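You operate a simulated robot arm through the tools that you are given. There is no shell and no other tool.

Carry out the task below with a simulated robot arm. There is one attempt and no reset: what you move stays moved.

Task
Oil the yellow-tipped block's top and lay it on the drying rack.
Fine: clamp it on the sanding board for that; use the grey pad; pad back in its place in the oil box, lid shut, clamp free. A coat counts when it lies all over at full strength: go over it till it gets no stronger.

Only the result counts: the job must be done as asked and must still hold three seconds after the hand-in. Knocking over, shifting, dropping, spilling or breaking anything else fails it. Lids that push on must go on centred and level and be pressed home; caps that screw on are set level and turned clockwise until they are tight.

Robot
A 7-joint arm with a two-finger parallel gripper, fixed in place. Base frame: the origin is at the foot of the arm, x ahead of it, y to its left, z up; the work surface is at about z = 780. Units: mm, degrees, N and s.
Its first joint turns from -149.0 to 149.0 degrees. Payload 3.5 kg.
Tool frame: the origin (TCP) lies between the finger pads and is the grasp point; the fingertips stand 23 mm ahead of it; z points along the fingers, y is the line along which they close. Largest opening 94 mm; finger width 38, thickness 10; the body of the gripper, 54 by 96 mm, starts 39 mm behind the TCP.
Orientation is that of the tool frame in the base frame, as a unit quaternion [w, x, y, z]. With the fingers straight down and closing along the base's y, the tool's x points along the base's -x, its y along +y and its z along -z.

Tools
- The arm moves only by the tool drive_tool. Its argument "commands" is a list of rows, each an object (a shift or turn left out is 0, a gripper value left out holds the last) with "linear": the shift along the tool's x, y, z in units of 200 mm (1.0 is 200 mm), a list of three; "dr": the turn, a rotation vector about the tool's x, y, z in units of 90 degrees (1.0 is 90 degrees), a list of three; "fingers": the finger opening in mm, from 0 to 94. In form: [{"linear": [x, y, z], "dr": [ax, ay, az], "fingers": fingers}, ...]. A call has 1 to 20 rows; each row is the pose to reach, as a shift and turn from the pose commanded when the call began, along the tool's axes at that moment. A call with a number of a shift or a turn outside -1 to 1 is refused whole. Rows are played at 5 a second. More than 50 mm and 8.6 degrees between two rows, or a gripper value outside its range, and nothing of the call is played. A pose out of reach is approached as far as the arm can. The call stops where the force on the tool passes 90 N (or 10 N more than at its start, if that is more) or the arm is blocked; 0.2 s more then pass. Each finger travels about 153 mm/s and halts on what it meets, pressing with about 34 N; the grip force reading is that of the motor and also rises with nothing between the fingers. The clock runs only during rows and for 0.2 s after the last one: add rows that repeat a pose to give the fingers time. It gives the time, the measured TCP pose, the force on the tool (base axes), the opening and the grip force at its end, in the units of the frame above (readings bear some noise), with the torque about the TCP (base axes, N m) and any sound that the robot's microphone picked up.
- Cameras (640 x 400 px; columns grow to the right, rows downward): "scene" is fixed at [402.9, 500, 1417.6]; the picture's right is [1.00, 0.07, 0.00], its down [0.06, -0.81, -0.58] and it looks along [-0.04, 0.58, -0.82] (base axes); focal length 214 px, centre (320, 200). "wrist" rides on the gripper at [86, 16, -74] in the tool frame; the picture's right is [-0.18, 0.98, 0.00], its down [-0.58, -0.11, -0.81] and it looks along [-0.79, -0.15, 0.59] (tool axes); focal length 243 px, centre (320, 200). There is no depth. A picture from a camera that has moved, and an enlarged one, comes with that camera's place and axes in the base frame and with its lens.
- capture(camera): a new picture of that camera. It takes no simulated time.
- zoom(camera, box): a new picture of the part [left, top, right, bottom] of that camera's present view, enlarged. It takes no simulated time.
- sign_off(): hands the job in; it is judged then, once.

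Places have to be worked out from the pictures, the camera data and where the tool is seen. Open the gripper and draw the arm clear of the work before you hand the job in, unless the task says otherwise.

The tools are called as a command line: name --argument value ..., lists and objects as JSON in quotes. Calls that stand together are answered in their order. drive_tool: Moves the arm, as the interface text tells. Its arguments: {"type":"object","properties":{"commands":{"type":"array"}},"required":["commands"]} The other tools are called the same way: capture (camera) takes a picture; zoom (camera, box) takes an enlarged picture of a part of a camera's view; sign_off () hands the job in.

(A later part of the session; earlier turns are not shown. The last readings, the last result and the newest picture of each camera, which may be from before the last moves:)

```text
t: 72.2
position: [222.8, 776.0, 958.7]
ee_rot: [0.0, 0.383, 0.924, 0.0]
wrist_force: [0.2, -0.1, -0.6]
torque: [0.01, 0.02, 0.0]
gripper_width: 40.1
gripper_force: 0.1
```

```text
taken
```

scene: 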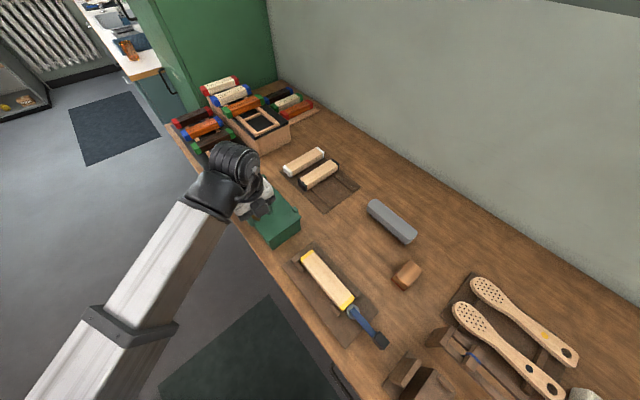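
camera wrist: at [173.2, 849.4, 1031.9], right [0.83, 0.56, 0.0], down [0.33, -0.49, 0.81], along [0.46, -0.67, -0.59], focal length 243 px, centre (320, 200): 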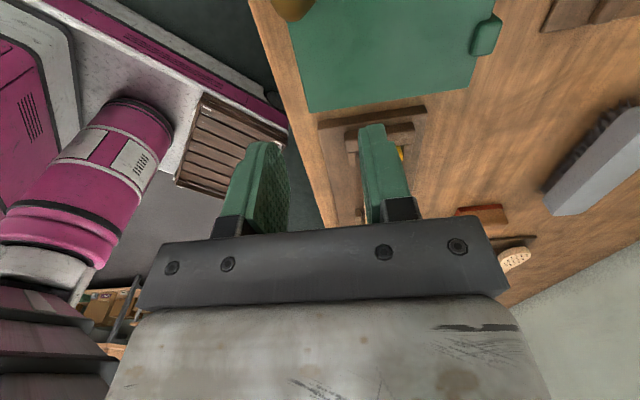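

I go over the bar and down to z≈920, then check centring.

drive_tool --commands '[{"linear": [0.1, 0, 0], "fingers": 40}, {"linear": [0.22, 0, 0], "fingers": 40}, {"linear": [0.35, -0.006, 0], "fingers": 40}, {"linear": [0.467, -0.006, 0], "fingers": 40}, {"linear": [0.467, -0.006, 0.1], "fingers": 40}, {"linear": [0.467, -0.006, 0.19], "fingers": 40}, {"linear": [0.467, -0.006, 0.19], "fingers": 40}]'

capture --camera "wrist"

zoom --camera "scene" --box '[190, 140, 300, 240]'

```text
t: 73.8
position: [155.9, 840.8, 919.7]
ee_rot: [0.001, 0.382, 0.924, 0.001]
wrist_force: [-0.1, 0.0, 0.5]
torque: [0.0, -0.01, 0.02]
gripper_width: 40.0
gripper_force: 0.1
```

```text
taken
camera wrist: at [106.4, 914.5, 993.3], right [0.83, 0.56, 0.0], down [0.33, -0.49, 0.81], along [0.46, -0.67, -0.59], focal length 243 px, centre (320, 200)
```

wrist: 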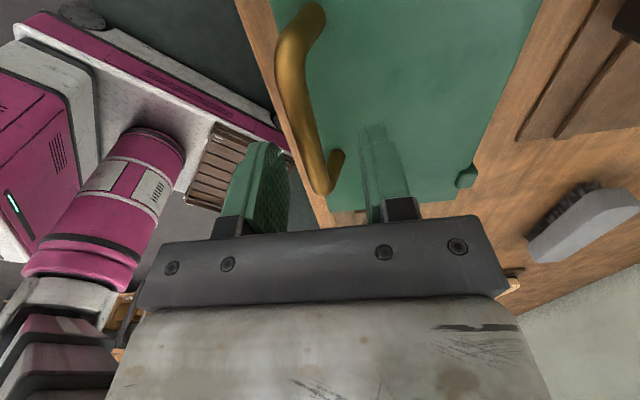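

```text
4.00 times, centred on (245, 190) of scene
camera zoom: at [402.9, 500.0, 1417.6], right [1.0, 0.07, 0.0], down [0.06, -0.81, -0.58], along [-0.04, 0.58, -0.82], focal length 858 px, centre (620, 240)
```

zoom: 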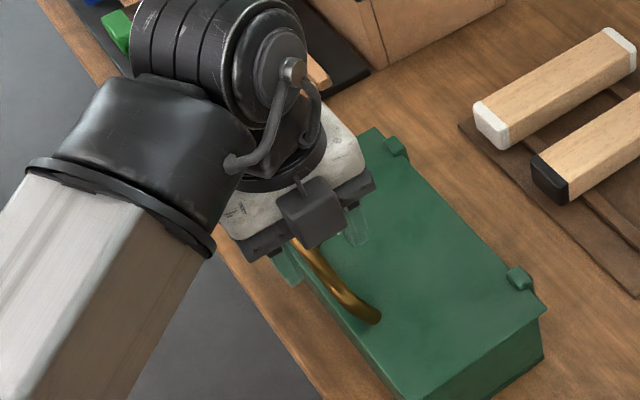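

The bar lies between the fingers, a few mm toward the −u side. I shift 3 mm that way, lower to z≈882, and close on the bar.

drive_tool --commands '[{"linear": [0, -0.015, 0.05], "fingers": 40}, {"linear": [0, -0.015, 0.1], "fingers": 40}, {"linear": [0, -0.015, 0.15], "fingers": 40}, {"linear": [0, -0.015, 0.188], "fingers": 40}, {"linear": [0, -0.015, 0.188], "fingers": 40}]'

capture --camera "wrist"

```text
t: 75.0
position: [153.8, 838.3, 881.5]
ee_rot: [0.001, 0.382, 0.924, -0.001]
wrist_force: [0.1, -0.6, -0.9]
torque: [0.0, 0.01, 0.01]
gripper_width: 39.8
gripper_force: 0.0
```

```text
taken
camera wrist: at [104.4, 912.3, 955.9], right [0.83, 0.56, 0.0], down [0.33, -0.49, 0.81], along [0.46, -0.67, -0.59], focal length 243 px, centre (320, 200)
```

wrist: 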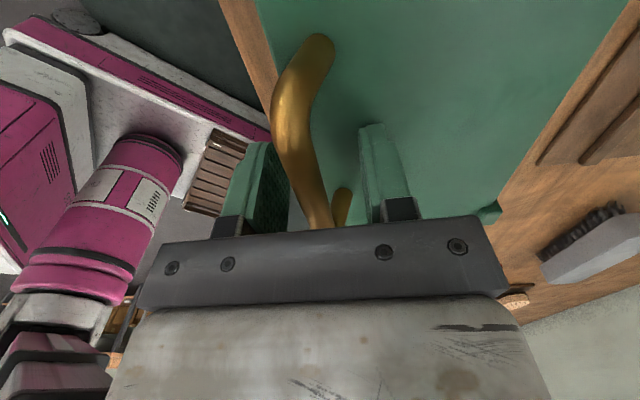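

Bar is about 3 mm off centre toward −u; I shift 2.5 mm and close gradually.

drive_tool --commands '[{"linear": [0, -0.0125, 0], "fingers": 40}, {"linear": [0, -0.0125, 0], "fingers": 30}, {"linear": [0, -0.0125, 0], "fingers": 22}, {"linear": [0, -0.0125, 0], "fingers": 16}, {"linear": [0, -0.0125, 0], "fingers": 8}, {"linear": [0, -0.0125, 0], "fingers": 0}, {"linear": [0, -0.0125, 0], "fingers": 0}, {"linear": [0, -0.0125, 0], "fingers": 0}]'

capture --camera "wrist"

```text
t: 76.8
position: [152.3, 837.0, 881.6]
ee_rot: [0.0, 0.383, 0.924, 0.001]
wrist_force: [-2.6, -1.2, -0.6]
torque: [0.01, -0.09, -0.67]
gripper_width: 12.2
gripper_force: 44.7
```

```text
taken
camera wrist: at [102.3, 910.5, 955.8], right [0.83, 0.56, 0.0], down [0.33, -0.49, 0.81], along [0.46, -0.67, -0.59], focal length 243 px, centre (320, 200)
```

wrist: 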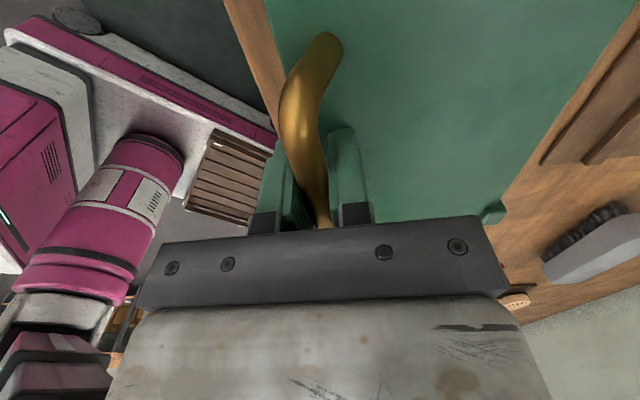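

The bar is held (12 mm). I lift it along its arc about the hinge, first to 30°, slowly.

drive_tool --commands '[{"linear": [0, 0.006, -0.02], "fingers": 0}, {"linear": [0, 0.016, -0.051], "fingers": 0}, {"linear": [0, 0.027, -0.08], "fingers": 0}, {"linear": [0, 0.045, -0.119], "fingers": 0}, {"linear": [0, 0.06, -0.148], "fingers": 0}, {"linear": [0, 0.077, -0.175], "fingers": 0}, {"linear": [0, 0.101, -0.21], "fingers": 0}, {"linear": [0, 0.128, -0.243], "fingers": 0}, {"linear": [0, 0.157, -0.274], "fingers": 0}, {"linear": [0, 0.157, -0.274], "fingers": 0}]'

capture --camera "wrist"

zoom --camera "scene" --box '[190, 140, 310, 250]'

```text
t: 79.0
position: [174.3, 860.0, 936.6]
ee_rot: [0.001, 0.383, 0.924, 0.0]
wrist_force: [7.0, 9.7, -14.4]
torque: [-0.07, 0.11, 0.43]
gripper_width: 12.5
gripper_force: 45.0
```

```text
taken
camera wrist: at [125.2, 933.3, 1010.3], right [0.83, 0.56, 0.0], down [0.33, -0.49, 0.81], along [0.46, -0.67, -0.59], focal length 243 px, centre (320, 200)
```

wrist: 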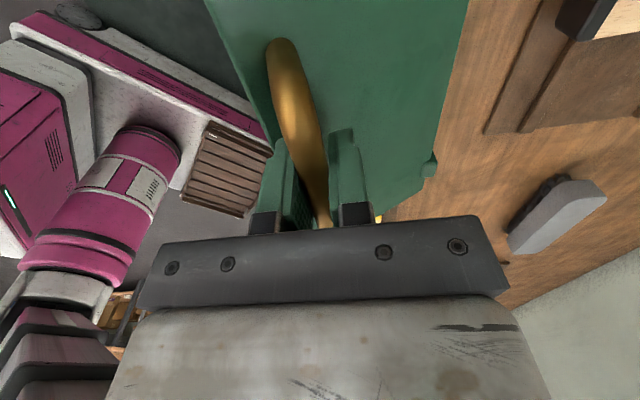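

```text
3.64 times, centred on (250, 195) of scene
camera zoom: at [402.9, 500.0, 1417.6], right [1.0, 0.07, 0.0], down [0.06, -0.81, -0.58], along [-0.04, 0.58, -0.82], focal length 780 px, centre (574, 218)
```

zoom: 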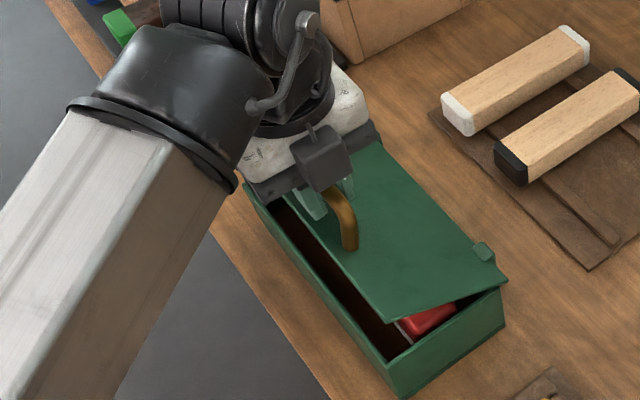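

The lid is rising; there are pads inside. I continue the arc to about 60°.

drive_tool --commands '[{"linear": [0, 0.036, -0.029], "fingers": 0}, {"linear": [0, 0.069, -0.056], "fingers": 0}, {"linear": [0, 0.103, -0.081], "fingers": 0}, {"linear": [0, 0.14, -0.103], "fingers": 0}, {"linear": [0, 0.178, -0.122], "fingers": 0}, {"linear": [0, 0.217, -0.139], "fingers": 0}, {"linear": [0, 0.247, -0.15], "fingers": 0}, {"linear": [0, 0.278, -0.159], "fingers": 0}, {"linear": [0, 0.278, -0.159], "fingers": 0}]'

capture --camera "wrist"

zoom --camera "scene" --box '[190, 140, 310, 250]'

```text
t: 81.0
position: [213.4, 898.8, 969.4]
ee_rot: [0.0, 0.383, 0.924, 0.0]
wrist_force: [0.1, -3.8, 2.7]
torque: [0.2, 0.35, 1.36]
gripper_width: 12.3
gripper_force: 44.9
```

```text
taken
camera wrist: at [164.1, 972.3, 1043.3], right [0.83, 0.56, 0.0], down [0.33, -0.49, 0.81], along [0.46, -0.67, -0.59], focal length 243 px, centre (320, 200)
```

wrist: 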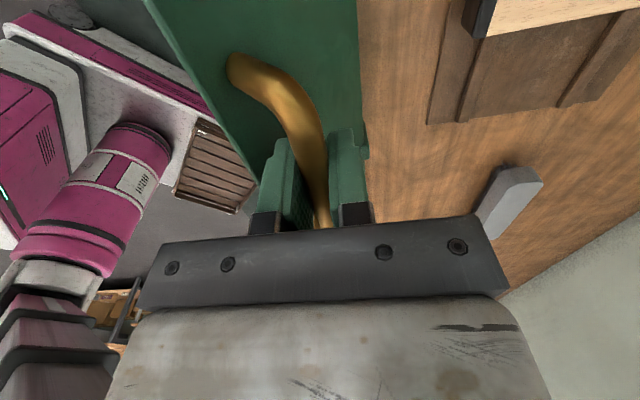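

```text
3.64 times, centred on (250, 195) of scene
camera zoom: at [402.9, 500.0, 1417.6], right [1.0, 0.07, 0.0], down [0.06, -0.81, -0.58], along [-0.04, 0.58, -0.82], focal length 780 px, centre (574, 218)
```

zoom: 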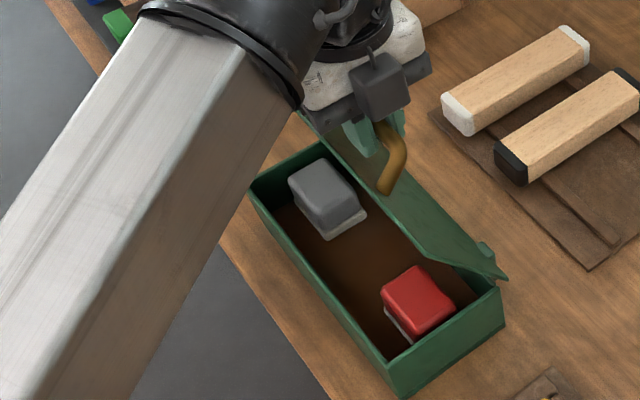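

Grey and red pads are visible inside. I carry the lid on to 90°.

drive_tool --commands '[{"linear": [0, 0.031, -0.0075], "fingers": 0}, {"linear": [0, 0.062, -0.0135], "fingers": 0}, {"linear": [0, 0.105, -0.019], "fingers": 0}, {"linear": [0, 0.147, -0.0215], "fingers": 0}, {"linear": [0, 0.19, -0.0205], "fingers": 0}, {"linear": [0, 0.232, -0.017], "fingers": 0}, {"linear": [0, 0.275, -0.011], "fingers": 0}, {"linear": [0, 0.316, -0.0015], "fingers": 0}, {"linear": [0, 0.316, -0.0015], "fingers": 0}]'

capture --camera "wrist"

zoom --camera "scene" --box '[190, 140, 310, 250]'

```text
t: 83.0
position: [258.4, 944.2, 969.2]
ee_rot: [0.002, 0.383, 0.924, -0.001]
wrist_force: [-2.0, -1.3, -2.4]
torque: [0.37, 0.52, 1.77]
gripper_width: 12.7
gripper_force: 45.1
```

```text
taken
camera wrist: at [209.0, 1017.3, 1042.9], right [0.82, 0.57, 0.0], down [0.33, -0.49, 0.81], along [0.46, -0.67, -0.59], focal length 243 px, centre (320, 200)
```

wrist: 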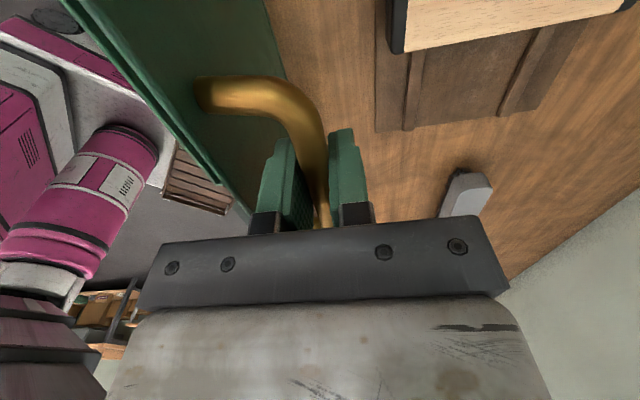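

```text
3.64 times, centred on (250, 195) of scene
camera zoom: at [402.9, 500.0, 1417.6], right [1.0, 0.07, 0.0], down [0.06, -0.81, -0.58], along [-0.04, 0.58, -0.82], focal length 780 px, centre (574, 218)
```

zoom: 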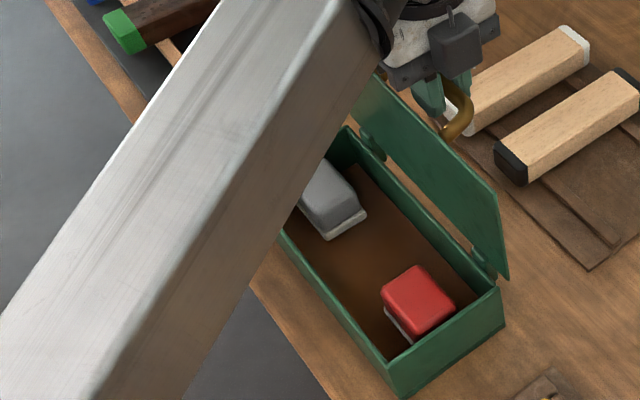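

Near vertical. I go on a further 10–12°, watching for a stop.

drive_tool --commands '[{"linear": [0, 0.02, 0.005], "fingers": 0}, {"linear": [0, 0.051, 0.0155], "fingers": 0}, {"linear": [0, 0.076, 0.025], "fingers": 0}, {"linear": [0, 0.1, 0.036], "fingers": 0}, {"linear": [0, 0.1, 0.036], "fingers": 0}]'

zoom --camera "scene" --box '[190, 140, 310, 250]'

```text
t: 84.2
position: [272.1, 957.6, 962.0]
ee_rot: [0.001, 0.383, 0.924, 0.0]
wrist_force: [0.9, -0.9, -0.8]
torque: [0.23, 0.32, 1.73]
gripper_width: 12.9
gripper_force: 44.8
```

```text
3.64 times, centred on (250, 195) of scene
camera zoom: at [402.9, 500.0, 1417.6], right [1.0, 0.07, 0.0], down [0.06, -0.81, -0.58], along [-0.04, 0.58, -0.82], focal length 780 px, centre (574, 218)
```

zoom: 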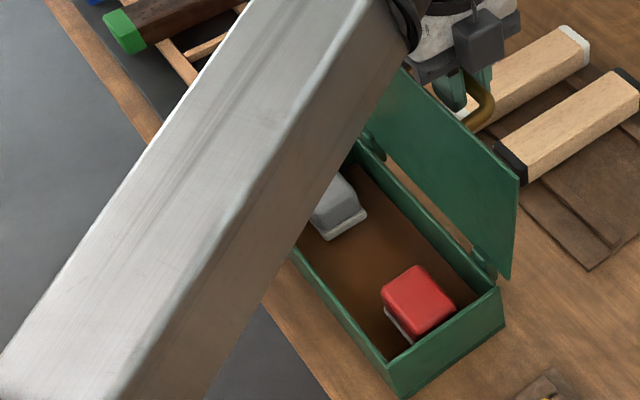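

No stop yet at about 100°; I ease it 8° further and read the force.

drive_tool --commands '[{"linear": [0, 0.024, 0.011], "fingers": 0}, {"linear": [0, 0.047, 0.024], "fingers": 0}, {"linear": [0, 0.075, 0.041], "fingers": 0}, {"linear": [0, 0.075, 0.041], "fingers": 0}]'

zoom --camera "scene" --box '[190, 140, 310, 250]'

```text
t: 85.2
position: [280.1, 963.5, 955.7]
ee_rot: [-0.001, 0.382, 0.924, -0.001]
wrist_force: [-26.6, -22.0, 30.4]
torque: [0.15, 0.26, 1.61]
gripper_width: 12.5
gripper_force: 44.9
```

```text
3.64 times, centred on (250, 195) of scene
camera zoom: at [402.9, 500.0, 1417.6], right [1.0, 0.07, 0.0], down [0.06, -0.81, -0.58], along [-0.04, 0.58, -0.82], focal length 780 px, centre (574, 218)
```

zoom: 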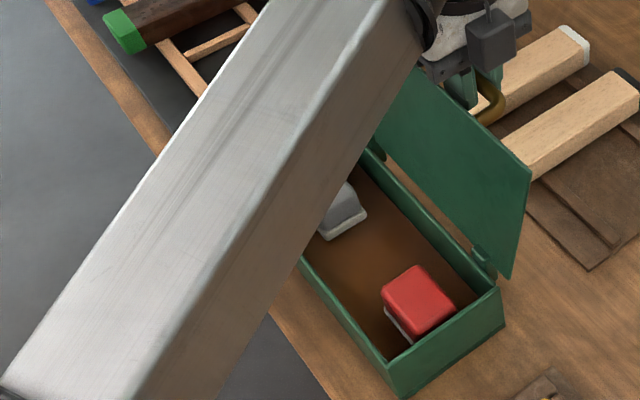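

The lid reached its stop at about 105°. I relieve the push, open the fingers to 26 mm and withdraw straight up.

drive_tool --commands '[{"linear": [0, -0.01, -0.008], "fingers": 0}, {"linear": [0, -0.016, -0.014], "fingers": 0}, {"linear": [0, -0.016, -0.014], "fingers": 14}, {"linear": [0, -0.016, -0.014], "fingers": 20}, {"linear": [0, -0.016, -0.014], "fingers": 26}, {"linear": [0, -0.016, -0.014], "fingers": 26}]'

drive_tool --commands '[{"linear": [0, 0, -0.04], "fingers": 26}, {"linear": [0, 0, -0.1], "fingers": 26}, {"linear": [0, 0, -0.2], "fingers": 26}, {"linear": [0, 0, -0.3], "fingers": 26}, {"linear": [0, 0, -0.4], "fingers": 26}, {"linear": [0, 0, -0.4], "fingers": 26}]'

capture --camera "wrist"

zoom --camera "scene" --box '[190, 120, 330, 250]'

```text
t: 86.6
position: [280.8, 964.7, 957.2]
ee_rot: [0.001, 0.382, 0.924, 0.0]
wrist_force: [0.0, 0.5, 0.1]
torque: [-0.02, -0.02, -0.04]
gripper_width: 26.2
gripper_force: 0.0
```

```text
t: 88.0
position: [280.5, 965.2, 1036.8]
ee_rot: [0.001, 0.382, 0.924, 0.0]
wrist_force: [-0.3, -0.8, 0.0]
torque: [0.0, -0.02, 0.01]
gripper_width: 26.0
gripper_force: 0.0
```

```text
taken
camera wrist: at [230.8, 1039.4, 1110.2], right [0.83, 0.56, 0.0], down [0.33, -0.49, 0.81], along [0.46, -0.67, -0.59], focal length 243 px, centre (320, 200)
```

wrist: 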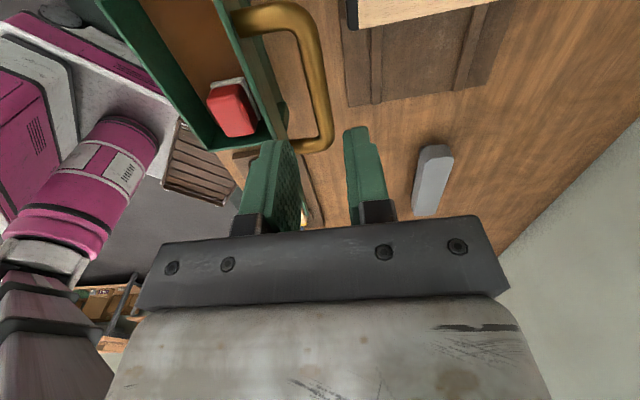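

```text
3.08 times, centred on (260, 185) of scene
camera zoom: at [402.9, 500.0, 1417.6], right [1.0, 0.07, 0.0], down [0.06, -0.81, -0.58], along [-0.04, 0.58, -0.82], focal length 660 px, centre (505, 246)
```

zoom: 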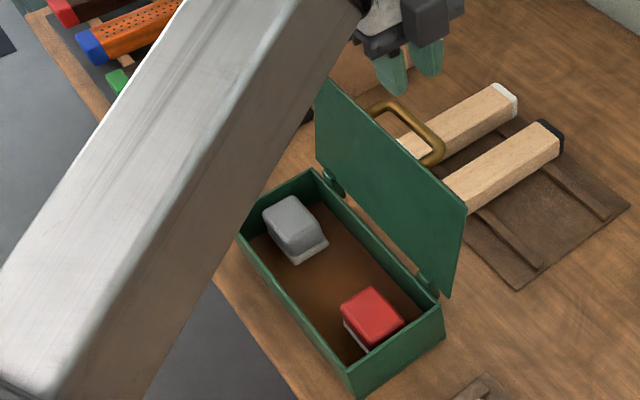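

The lid stands open. I measure the grey pad in the box with enlarged views.

zoom --camera "scene" --box '[240, 170, 290, 220]'

zoom --camera "scene" --box '[230, 165, 310, 245]'

```text
8.00 times, centred on (265, 195) of scene
camera zoom: at [402.9, 500.0, 1417.6], right [1.0, 0.07, 0.0], down [0.06, -0.81, -0.58], along [-0.04, 0.58, -0.82], focal length 1716 px, centre (760, 240)
```

zoom: 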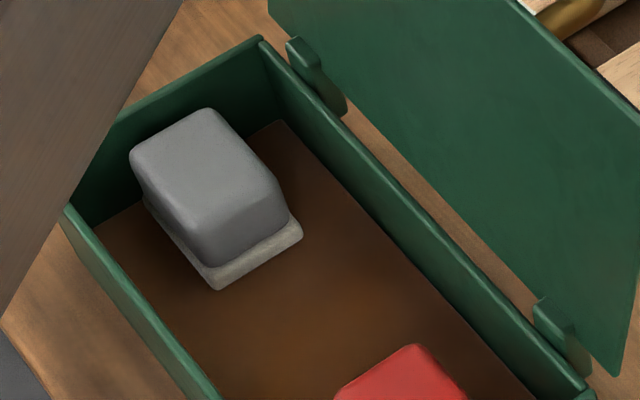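

```text
5.00 times, centred on (270, 205) of scene
camera zoom: at [402.9, 500.0, 1417.6], right [1.0, 0.07, 0.0], down [0.06, -0.81, -0.58], along [-0.04, 0.58, -0.82], focal length 1072 px, centre (570, 175)
```

zoom: 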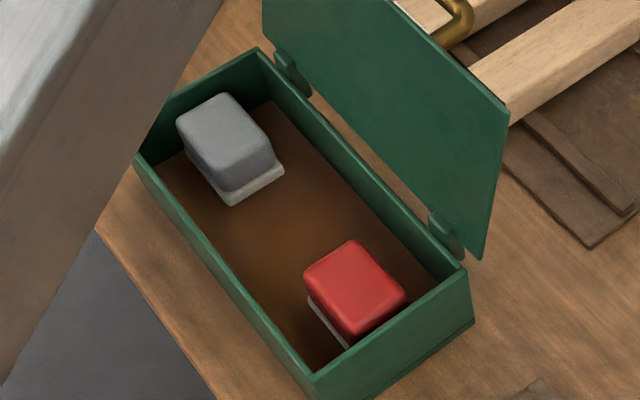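

Grey pad body about 40 (u) × 60 (v), centre near u=754, v=568 → (131, 935), top ≈ 828, felt below it. I move over it above the open lid's edge, then descend to z≈930.

drive_tool --commands '[{"linear": [0.05, -0.08, 0], "fingers": 40}, {"linear": [0.12, -0.18, 0], "fingers": 62}, {"linear": [0.2, -0.3, 0], "fingers": 62}, {"linear": [0.28, -0.42, 0], "fingers": 62}, {"linear": [0.36, -0.54, 0], "fingers": 62}, {"linear": [0.42, -0.634, 0], "fingers": 62}, {"linear": [0.42, -0.634, 0.12], "fingers": 62}, {"linear": [0.42, -0.634, 0.26], "fingers": 62}, {"linear": [0.42, -0.634, 0.4], "fingers": 62}, {"linear": [0.42, -0.634, 0.53], "fingers": 62}, {"linear": [0.42, -0.634, 0.53], "fingers": 62}]'

capture --camera "wrist"

zoom --camera "scene" --box '[200, 130, 320, 250]'

```text
t: 90.4
position: [132.7, 934.7, 932.4]
ee_rot: [0.001, 0.382, 0.924, 0.0]
wrist_force: [-0.4, 0.8, 0.1]
torque: [-0.06, 0.0, 0.03]
gripper_width: 62.4
gripper_force: 0.1
```

```text
taken
camera wrist: at [82.3, 1008.5, 1005.1], right [0.83, 0.56, 0.0], down [0.33, -0.49, 0.81], along [0.46, -0.67, -0.59], focal length 243 px, centre (320, 200)
```

wrist: 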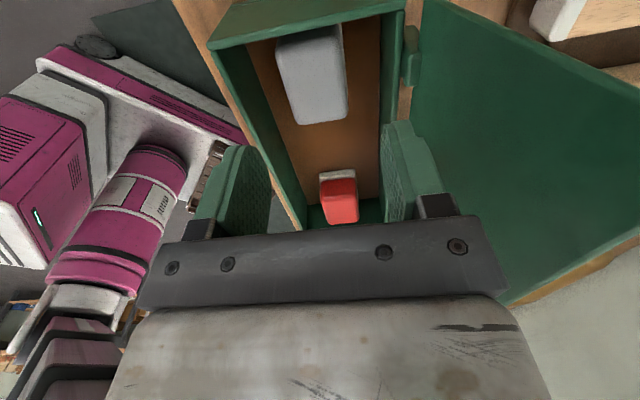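

```text
3.33 times, centred on (260, 190) of scene
camera zoom: at [402.9, 500.0, 1417.6], right [1.0, 0.07, 0.0], down [0.06, -0.81, -0.58], along [-0.04, 0.58, -0.82], focal length 715 px, centre (520, 233)
```

zoom: 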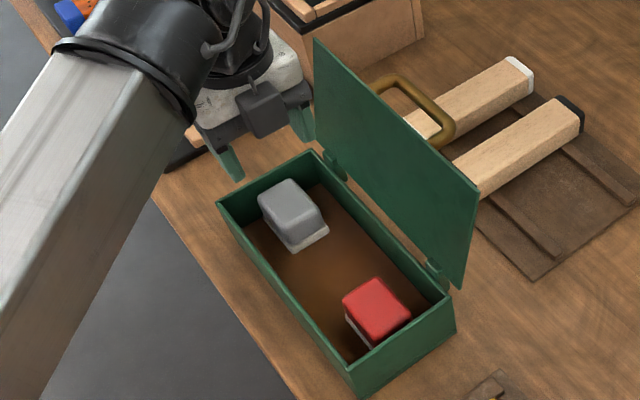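

I enlarge the wrist view of the grey pad for a second bearing on it.

zoom --camera "wrist" --box '[200, 0, 420, 140]'

zoom --camera "scene" --box '[240, 170, 290, 220]'

```text
2.86 times, centred on (310, 70) of wrist
camera zoom: at [82.3, 1008.5, 1005.1], right [0.83, 0.56, 0.0], down [0.33, -0.49, 0.81], along [0.46, -0.67, -0.59], focal length 693 px, centre (349, 571)
```

zoom: 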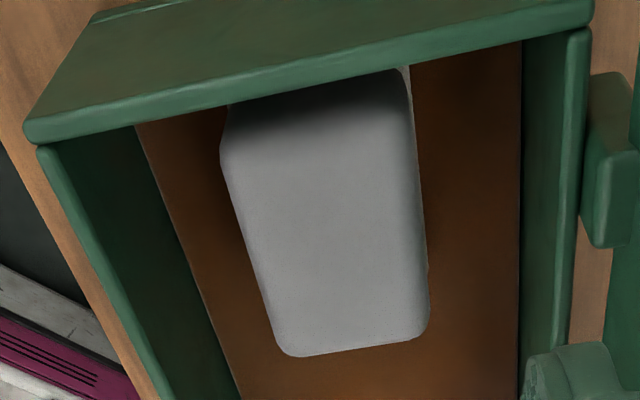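

```text
8.00 times, centred on (265, 195) of scene
camera zoom: at [402.9, 500.0, 1417.6], right [1.0, 0.07, 0.0], down [0.06, -0.81, -0.58], along [-0.04, 0.58, -0.82], focal length 1716 px, centre (760, 240)
```

zoom: 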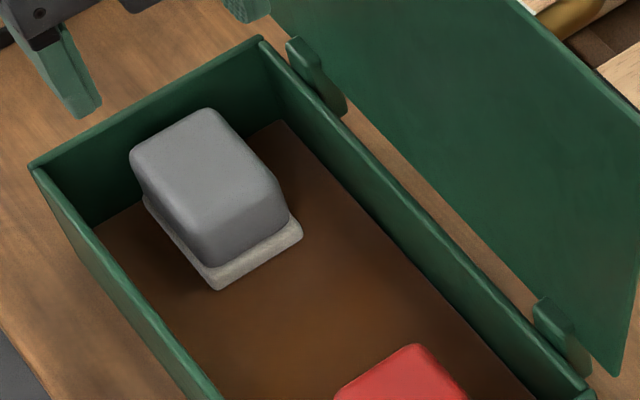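

Combining both views: pad centre u≈752, v≈562.5 (134, 929.5), top ≈ 833, felt top around 808. I correct the position and go down to TCP z≈836.

drive_tool --commands '[{"linear": [-0.023, -0.014, 0.0], "fingers": 62}, {"linear": [-0.023, -0.014, 0.12], "fingers": 62}, {"linear": [-0.023, -0.014, 0.24], "fingers": 62}, {"linear": [-0.023, -0.014, 0.36], "fingers": 62}, {"linear": [-0.023, -0.014, 0.44], "fingers": 62}, {"linear": [-0.023, -0.014, 0.482], "fingers": 62}, {"linear": [-0.023, -0.014, 0.482], "fingers": 62}]'

capture --camera "wrist"

zoom --camera "scene" --box '[220, 150, 300, 230]'

```text
t: 92.0
position: [133.7, 929.7, 833.4]
ee_rot: [0.001, 0.383, 0.924, -0.001]
wrist_force: [-0.4, 0.4, -0.1]
torque: [0.01, -0.02, -0.02]
gripper_width: 62.0
gripper_force: 0.0
```

```text
taken
camera wrist: at [83.6, 1003.2, 907.4], right [0.83, 0.56, 0.0], down [0.33, -0.49, 0.81], along [0.46, -0.67, -0.59], focal length 243 px, centre (320, 200)
```

wrist: 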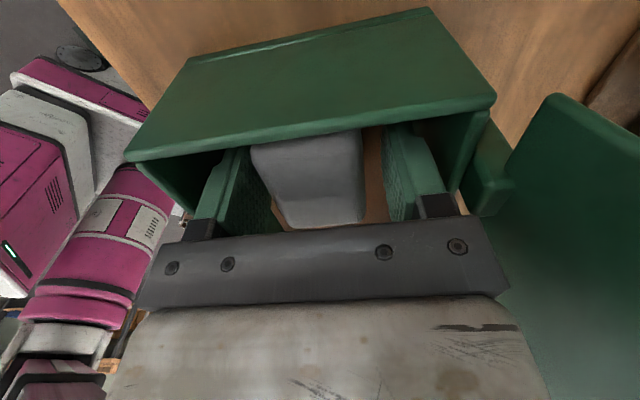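

```text
5.00 times, centred on (260, 190) of scene
camera zoom: at [402.9, 500.0, 1417.6], right [1.0, 0.07, 0.0], down [0.06, -0.81, -0.58], along [-0.04, 0.58, -0.82], focal length 1072 px, centre (620, 250)
```

zoom: 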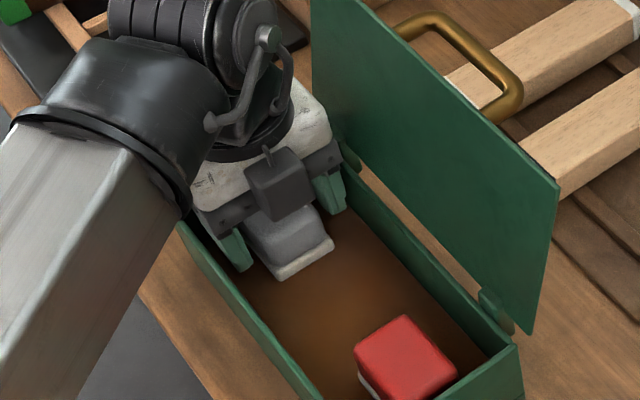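

The pad sits between the fingers, about 2 mm toward −u. I shift by that and close gently.

drive_tool --commands '[{"linear": [0, -0.01, 0], "fingers": 62}, {"linear": [0, -0.01, 0], "fingers": 54}, {"linear": [0, -0.01, 0], "fingers": 48}, {"linear": [0, -0.01, 0], "fingers": 44}, {"linear": [0, -0.01, 0], "fingers": 40}, {"linear": [0, -0.01, 0], "fingers": 30}, {"linear": [0, -0.01, 0], "fingers": 20}, {"linear": [0, -0.01, 0], "fingers": 20}]'

capture --camera "wrist"

zoom --camera "scene" --box '[220, 150, 300, 230]'

```text
t: 93.8
position: [132.2, 928.4, 833.6]
ee_rot: [0.0, 0.383, 0.924, 0.0]
wrist_force: [-0.5, -1.6, 0.8]
torque: [-0.01, 0.01, 0.02]
gripper_width: 45.5
gripper_force: 33.9
```

```text
taken
camera wrist: at [82.2, 1001.8, 907.5], right [0.83, 0.56, 0.0], down [0.33, -0.49, 0.81], along [0.46, -0.67, -0.59], focal length 243 px, centre (320, 200)
```

wrist: 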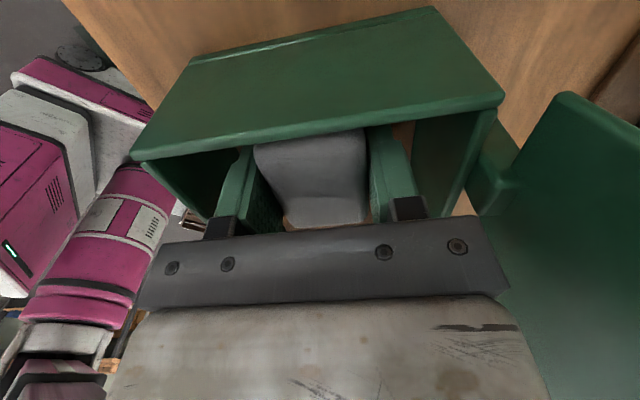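

```text
5.00 times, centred on (260, 190) of scene
camera zoom: at [402.9, 500.0, 1417.6], right [1.0, 0.07, 0.0], down [0.06, -0.81, -0.58], along [-0.04, 0.58, -0.82], focal length 1072 px, centre (620, 250)
```

zoom: 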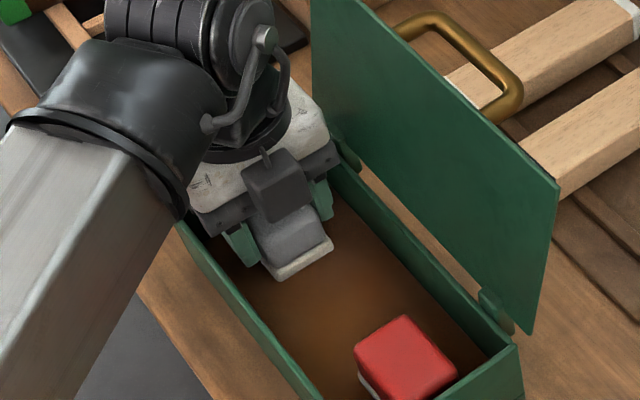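

Pad gripped at 45.5 mm (TCP at 132.2, 928.4, 833.6 — I'll return it there). I lift it slowly straight up 100 mm.

drive_tool --commands '[{"linear": [0, 0, -0.008], "fingers": 20}, {"linear": [0, 0, -0.025], "fingers": 20}, {"linear": [0, 0, -0.05], "fingers": 20}, {"linear": [0, 0, -0.08], "fingers": 20}, {"linear": [0, 0, -0.115], "fingers": 20}, {"linear": [0, 0, -0.15], "fingers": 20}, {"linear": [0, 0, -0.19], "fingers": 20}, {"linear": [0, 0, -0.23], "fingers": 20}, {"linear": [0, 0, -0.27], "fingers": 20}, {"linear": [0, 0, -0.31], "fingers": 20}, {"linear": [0, 0, -0.35], "fingers": 20}, {"linear": [0, 0, -0.39], "fingers": 20}, {"linear": [0, 0, -0.43], "fingers": 20}, {"linear": [0, 0, -0.465], "fingers": 20}, {"linear": [0, 0, -0.49], "fingers": 20}, {"linear": [0, 0, -0.5], "fingers": 20}]'

capture --camera "wrist"

zoom --camera "scene" --box '[200, 120, 320, 240]'

```text
t: 97.2
position: [131.2, 928.3, 935.1]
ee_rot: [0.001, 0.383, 0.924, 0.001]
wrist_force: [0.2, 0.7, -0.2]
torque: [0.02, 0.02, -0.01]
gripper_width: 45.3
gripper_force: 34.0
```

```text
taken
camera wrist: at [82.2, 1002.2, 1008.1], right [0.83, 0.56, 0.0], down [0.33, -0.49, 0.81], along [0.46, -0.67, -0.59], focal length 243 px, centre (320, 200)
```

wrist: 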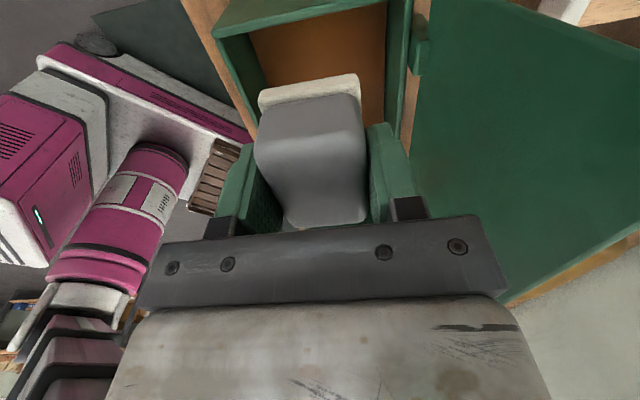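

```text
3.33 times, centred on (260, 180) of scene
camera zoom: at [402.9, 500.0, 1417.6], right [1.0, 0.07, 0.0], down [0.06, -0.81, -0.58], along [-0.04, 0.58, -0.82], focal length 715 px, centre (520, 267)
```

zoom: 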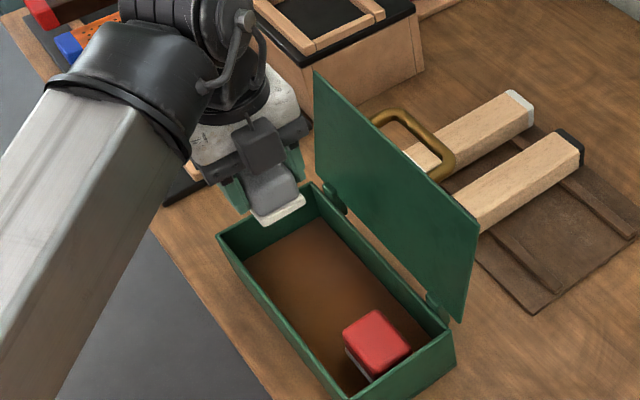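

The pad is held level. I measure the clamped block's top in the scene view before bringing the pad over.

zoom --camera "scene" --box '[285, 235, 375, 325]'

```text
4.44 times, centred on (330, 280) of scene
camera zoom: at [402.9, 500.0, 1417.6], right [1.0, 0.07, 0.0], down [0.06, -0.81, -0.58], along [-0.04, 0.58, -0.82], focal length 953 px, centre (276, -156)
```

zoom: 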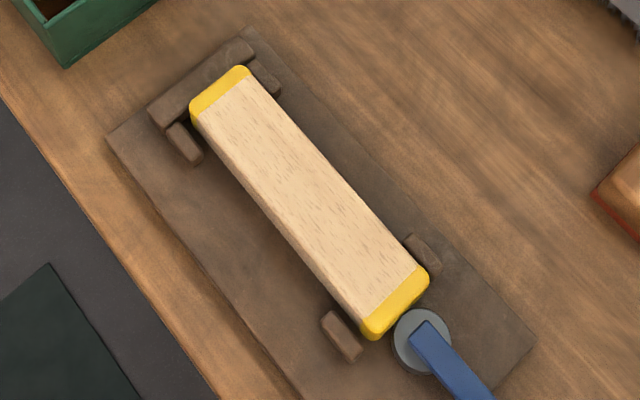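

Block top spans about u 733–779, w −267 to −94. I carry the pad along the tool's −x direction to above the stop end of the block.

drive_tool --commands '[{"linear": [-0.03, 0, 0], "fingers": 20}, {"linear": [-0.08, 0.0, 0], "fingers": 20}, {"linear": [-0.15, 0.01, 0], "fingers": 20}, {"linear": [-0.23, 0.02, 0], "fingers": 20}, {"linear": [-0.32, 0.03, 0], "fingers": 20}, {"linear": [-0.41, 0.034, 0], "fingers": 20}, {"linear": [-0.5, 0.034, 0], "fingers": 20}, {"linear": [-0.59, 0.034, 0], "fingers": 20}, {"linear": [-0.68, 0.034, 0], "fingers": 20}, {"linear": [-0.77, 0.034, 0], "fingers": 20}, {"linear": [-0.86, 0.034, 0], "fingers": 20}, {"linear": [-0.93, 0.034, 0], "fingers": 20}, {"linear": [-0.98, 0.034, 0], "fingers": 20}, {"linear": [-1.0, 0.034, 0], "fingers": 20}]'

drive_tool --commands '[{"linear": [-0.03, 0, 0], "fingers": 20}, {"linear": [-0.08, 0.0, 0], "fingers": 20}, {"linear": [-0.15, 0, 0], "fingers": 20}, {"linear": [-0.23, 0, 0], "fingers": 20}, {"linear": [-0.32, 0, 0], "fingers": 20}, {"linear": [-0.41, 0, 0], "fingers": 20}, {"linear": [-0.5, 0, 0], "fingers": 20}, {"linear": [-0.56, 0, 0], "fingers": 20}, {"linear": [-0.588, 0, 0], "fingers": 20}, {"linear": [-0.588, 0, 0.04], "fingers": 20}, {"linear": [-0.588, 0, 0.1], "fingers": 20}, {"linear": [-0.588, 0, 0.16], "fingers": 20}, {"linear": [-0.588, 0, 0.21], "fingers": 20}, {"linear": [-0.588, 0, 0.225], "fingers": 20}, {"linear": [-0.588, 0, 0.225], "fingers": 20}]'

capture --camera "wrist"

zoom --camera "scene" --box '[265, 205, 385, 325]'

```text
t: 100.2
position: [278.2, 791.9, 934.6]
ee_rot: [0.001, 0.383, 0.924, 0.0]
wrist_force: [-1.0, -0.4, -0.9]
torque: [0.03, -0.01, 0.02]
gripper_width: 45.1
gripper_force: 33.6
```

```text
t: 103.4
position: [360.9, 709.3, 889.8]
ee_rot: [0.0, 0.383, 0.924, 0.0]
wrist_force: [-0.4, 0.8, -0.9]
torque: [0.01, -0.03, 0.03]
gripper_width: 45.4
gripper_force: 33.7
```

```text
taken
camera wrist: at [311.3, 782.5, 963.5], right [0.83, 0.56, 0.0], down [0.33, -0.49, 0.81], along [0.46, -0.67, -0.59], focal length 243 px, centre (320, 200)
```

wrist: 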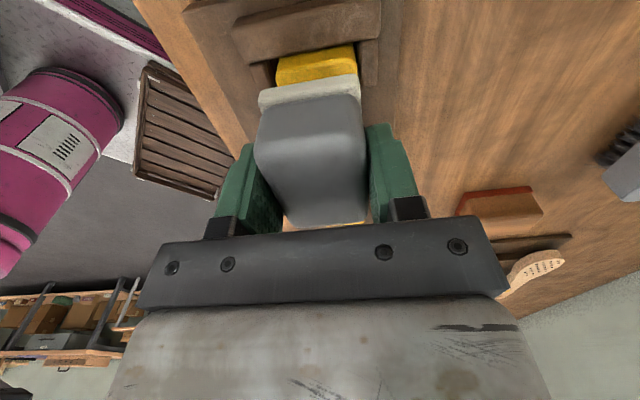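

```text
3.33 times, centred on (325, 265) of scene
camera zoom: at [402.9, 500.0, 1417.6], right [1.0, 0.07, 0.0], down [0.06, -0.81, -0.58], along [-0.04, 0.58, -0.82], focal length 715 px, centre (303, -17)
```

zoom: 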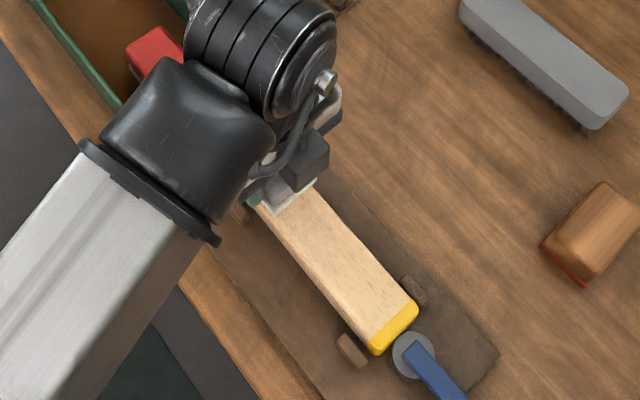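

Pad is lined up over the block's stop end. I lower it in small steps to find contact.

drive_tool --commands '[{"linear": [0, 0, 0.02], "fingers": 20}, {"linear": [0, 0, 0.04], "fingers": 20}, {"linear": [0, 0, 0.06], "fingers": 20}, {"linear": [0, 0, 0.07], "fingers": 20}, {"linear": [0, 0, 0.07], "fingers": 20}]'

```text
t: 104.6
position: [361.1, 707.0, 876.2]
ee_rot: [0.0, 0.383, 0.924, -0.001]
wrist_force: [0.2, -0.7, -1.3]
torque: [-0.01, -0.03, 0.01]
gripper_width: 45.3
gripper_force: 34.0
```

No contact yet at 876; I go down 3 mm more.

drive_tool --commands '[{"linear": [0, 0, 0.005], "fingers": 20}, {"linear": [0, 0, 0.01], "fingers": 20}, {"linear": [0, 0, 0.015], "fingers": 20}, {"linear": [0, 0, 0.015], "fingers": 20}]'

```text
t: 105.6
position: [361.7, 708.1, 873.2]
ee_rot: [0.001, 0.383, 0.924, 0.0]
wrist_force: [0.3, -1.0, -0.6]
torque: [0.02, 0.0, 0.01]
gripper_width: 45.6
gripper_force: 34.0
```

drive_tool --commands '[{"linear": [0, 0, 0.005], "fingers": 20}, {"linear": [0, 0, 0.01], "fingers": 20}, {"linear": [0, 0, 0.015], "fingers": 20}, {"linear": [0, 0, 0.015], "fingers": 20}]'

```text
t: 106.6
position: [360.5, 708.9, 869.1]
ee_rot: [0.001, 0.382, 0.924, 0.0]
wrist_force: [-0.2, 0.5, -1.2]
torque: [0.02, -0.01, 0.02]
gripper_width: 45.2
gripper_force: 33.6
```

Still free at 869. Another 3 mm.

drive_tool --commands '[{"linear": [0, 0, 0.005], "fingers": 20}, {"linear": [0, 0, 0.01], "fingers": 20}, {"linear": [0, 0, 0.015], "fingers": 20}, {"linear": [0, 0, 0.015], "fingers": 20}]'

zoom --camera "scene" --box '[285, 225, 365, 305]'

zoom --camera "wrist" --box '[220, 20, 420, 160]'

```text
t: 107.6
position: [361.0, 708.3, 866.8]
ee_rot: [0.001, 0.383, 0.924, 0.0]
wrist_force: [-0.2, 0.3, -0.6]
torque: [-0.03, 0.01, -0.03]
gripper_width: 45.3
gripper_force: 33.9
```

```text
5.00 times, centred on (325, 265) of scene
camera zoom: at [402.9, 500.0, 1417.6], right [1.0, 0.07, 0.0], down [0.06, -0.81, -0.58], along [-0.04, 0.58, -0.82], focal length 1072 px, centre (295, -125)
```

zoom: 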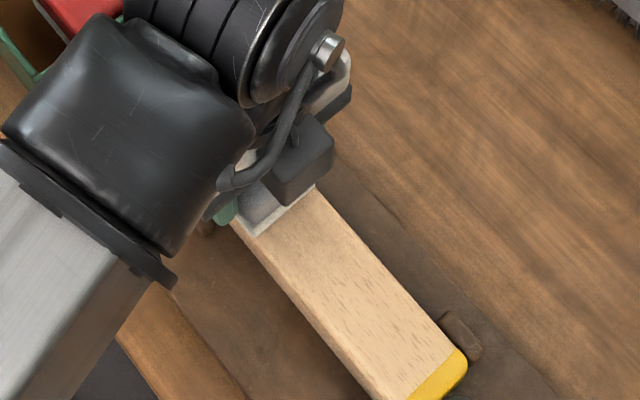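

```text
2.86 times, centred on (320, 90) of wrist
camera zoom: at [311.4, 782.2, 940.2], right [0.83, 0.56, 0.0], down [0.33, -0.49, 0.81], along [0.46, -0.67, -0.59], focal length 693 px, centre (320, 514)
```

zoom: 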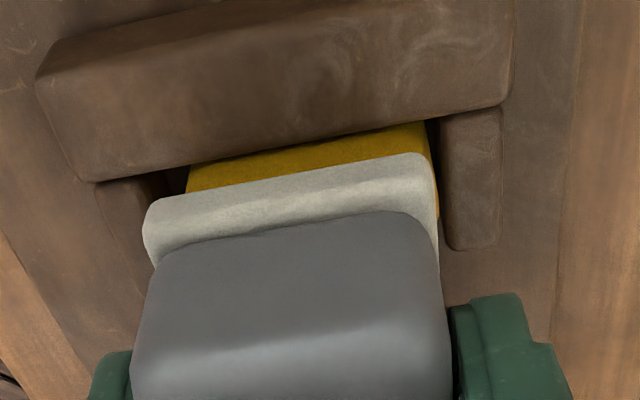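

Felt sits about 3 mm too far to −u relative to the block; I shift +2.5 mm in u and keep lowering in small steps.

drive_tool --commands '[{"linear": [0, 0.006, 0], "fingers": 20}, {"linear": [0, 0.0125, 0.006], "fingers": 20}, {"linear": [0, 0.0125, 0.012], "fingers": 20}, {"linear": [0, 0.0125, 0.018], "fingers": 20}, {"linear": [0, 0.0125, 0.018], "fingers": 20}]'

```text
t: 108.8
position: [362.9, 709.8, 863.7]
ee_rot: [0.001, 0.382, 0.924, -0.001]
wrist_force: [0.9, -0.5, -1.1]
torque: [0.02, 0.02, -0.02]
gripper_width: 45.5
gripper_force: 34.2
```

drive_tool --commands '[{"linear": [0, 0, 0.006], "fingers": 20}, {"linear": [0, 0, 0.012], "fingers": 20}, {"linear": [0, 0, 0.018], "fingers": 20}, {"linear": [0, 0, 0.018], "fingers": 20}]'

```text
t: 109.8
position: [363.7, 709.1, 862.1]
ee_rot: [0.001, 0.382, 0.924, 0.002]
wrist_force: [0.8, 0.0, 36.9]
torque: [-0.05, -0.03, 0.0]
gripper_width: 45.4
gripper_force: 34.1
```

Contact at about z 862, pressing 37 N. I ease off 0.8 mm and wipe along the block to the cam end and back.

drive_tool --commands '[{"linear": [-0.03, 0, -0.004], "fingers": 20}, {"linear": [-0.095, 0, -0.004], "fingers": 20}, {"linear": [-0.16, 0, -0.004], "fingers": 20}, {"linear": [-0.225, 0, -0.004], "fingers": 20}, {"linear": [-0.29, 0, -0.004], "fingers": 20}, {"linear": [-0.355, 0, -0.004], "fingers": 20}, {"linear": [-0.42, 0, -0.004], "fingers": 20}, {"linear": [-0.485, 0, -0.004], "fingers": 20}, {"linear": [-0.55, 0, -0.004], "fingers": 20}, {"linear": [-0.615, 0, -0.004], "fingers": 20}, {"linear": [-0.645, 0, -0.004], "fingers": 20}]'

zoom --camera "scene" --box '[285, 235, 375, 325]'

capture --camera "wrist"

```text
t: 112.2
position: [455.9, 619.1, 859.6]
ee_rot: [0.0, 0.383, 0.924, 0.0]
wrist_force: [-6.8, 6.1, 22.3]
torque: [0.31, 0.31, 0.02]
gripper_width: 45.4
gripper_force: 33.9
```

```text
4.44 times, centred on (330, 280) of scene
camera zoom: at [402.9, 500.0, 1417.6], right [1.0, 0.07, 0.0], down [0.06, -0.81, -0.58], along [-0.04, 0.58, -0.82], focal length 953 px, centre (276, -156)
```

zoom: 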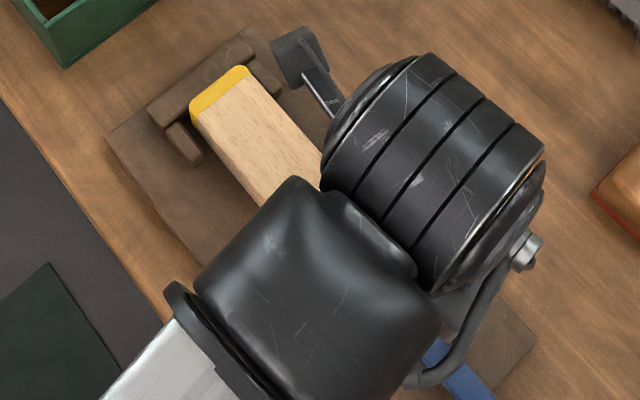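

```text
taken
camera wrist: at [404.4, 692.7, 934.3], right [0.83, 0.56, 0.0], down [0.33, -0.49, 0.81], along [0.46, -0.67, -0.59], focal length 243 px, centre (320, 200)
```

wrist: 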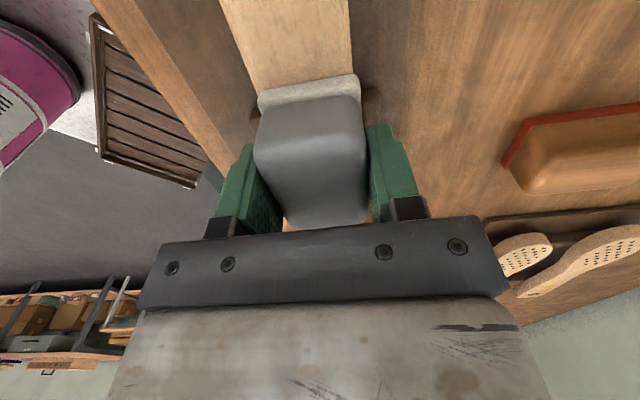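

One stroke done with ~22 N. I look closely at the wiped wood.

zoom --camera "wrist" --box '[200, 0, 420, 110]'

zoom --camera "scene" --box '[300, 240, 350, 290]'

```text
2.91 times, centred on (310, 55) of wrist
camera zoom: at [404.4, 692.7, 934.3], right [0.83, 0.56, 0.0], down [0.33, -0.49, 0.81], along [0.46, -0.67, -0.59], focal length 706 px, centre (349, 622)
```

zoom: 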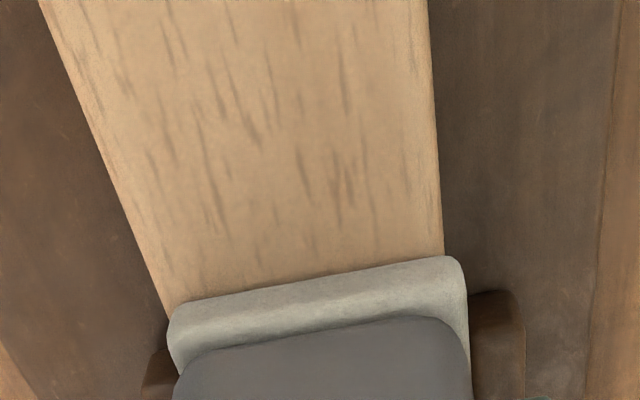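

```text
8.00 times, centred on (325, 265) of scene
camera zoom: at [402.9, 500.0, 1417.6], right [1.0, 0.07, 0.0], down [0.06, -0.81, -0.58], along [-0.04, 0.58, -0.82], focal length 1716 px, centre (280, -320)
```

zoom: 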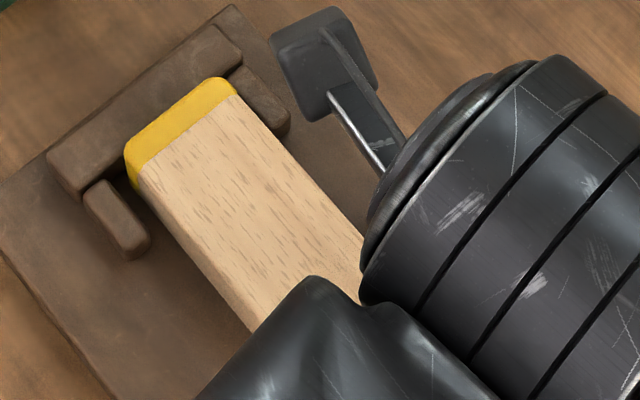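

No clear change of colour yet. I make more strokes back and forth, with a slight sideways offset to cover both edges.

drive_tool --commands '[{"linear": [0.04, -0.012, 0], "fingers": 20}, {"linear": [0.13, -0.012, 0], "fingers": 20}, {"linear": [0.22, -0.012, 0], "fingers": 20}, {"linear": [0.31, -0.012, 0], "fingers": 20}, {"linear": [0.4, -0.012, 0], "fingers": 20}, {"linear": [0.49, -0.012, 0], "fingers": 20}, {"linear": [0.58, -0.012, 0], "fingers": 20}, {"linear": [0.66, -0.012, 0], "fingers": 20}, {"linear": [0.66, -0.012, 0], "fingers": 20}, {"linear": [0.66, 0.0, 0], "fingers": 20}, {"linear": [0.58, 0.0, 0], "fingers": 20}, {"linear": [0.49, 0.0, 0], "fingers": 20}, {"linear": [0.4, 0, 0], "fingers": 20}, {"linear": [0.31, 0, 0], "fingers": 20}, {"linear": [0.22, 0, 0], "fingers": 20}, {"linear": [0.13, 0, 0], "fingers": 20}, {"linear": [0.04, 0, 0], "fingers": 20}, {"linear": [0, 0, 0], "fingers": 20}, {"linear": [0, 0, 0], "fingers": 20}]'

zoom --camera "wrist" --box '[200, 0, 420, 110]'

zoom --camera "scene" --box '[300, 240, 350, 290]'

```text
t: 116.2
position: [454.7, 619.9, 859.7]
ee_rot: [0.0, 0.383, 0.924, 0.0]
wrist_force: [-1.5, 1.4, 6.9]
torque: [0.07, 0.09, 0.02]
gripper_width: 45.3
gripper_force: 33.8
```

```text
2.91 times, centred on (310, 55) of wrist
camera zoom: at [404.2, 692.6, 934.2], right [0.83, 0.56, 0.0], down [0.33, -0.49, 0.81], along [0.46, -0.67, -0.59], focal length 706 px, centre (349, 622)
```

zoom: 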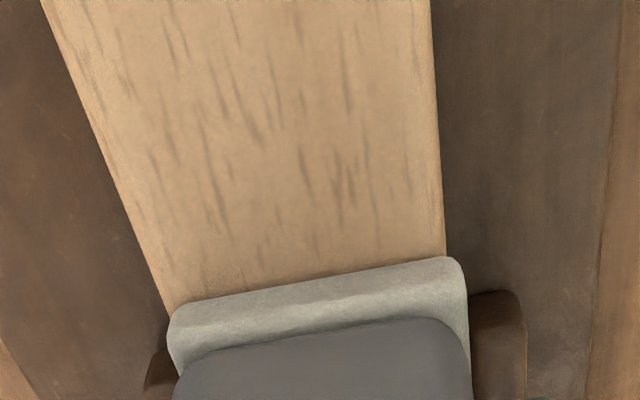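

```text
8.00 times, centred on (325, 265) of scene
camera zoom: at [402.9, 500.0, 1417.6], right [1.0, 0.07, 0.0], down [0.06, -0.81, -0.58], along [-0.04, 0.58, -0.82], focal length 1716 px, centre (280, -320)
```

zoom: 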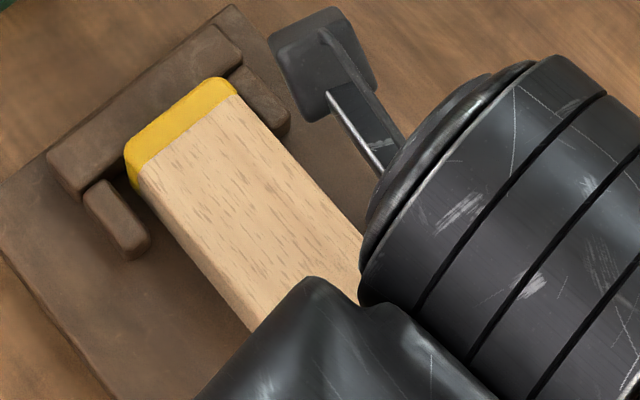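

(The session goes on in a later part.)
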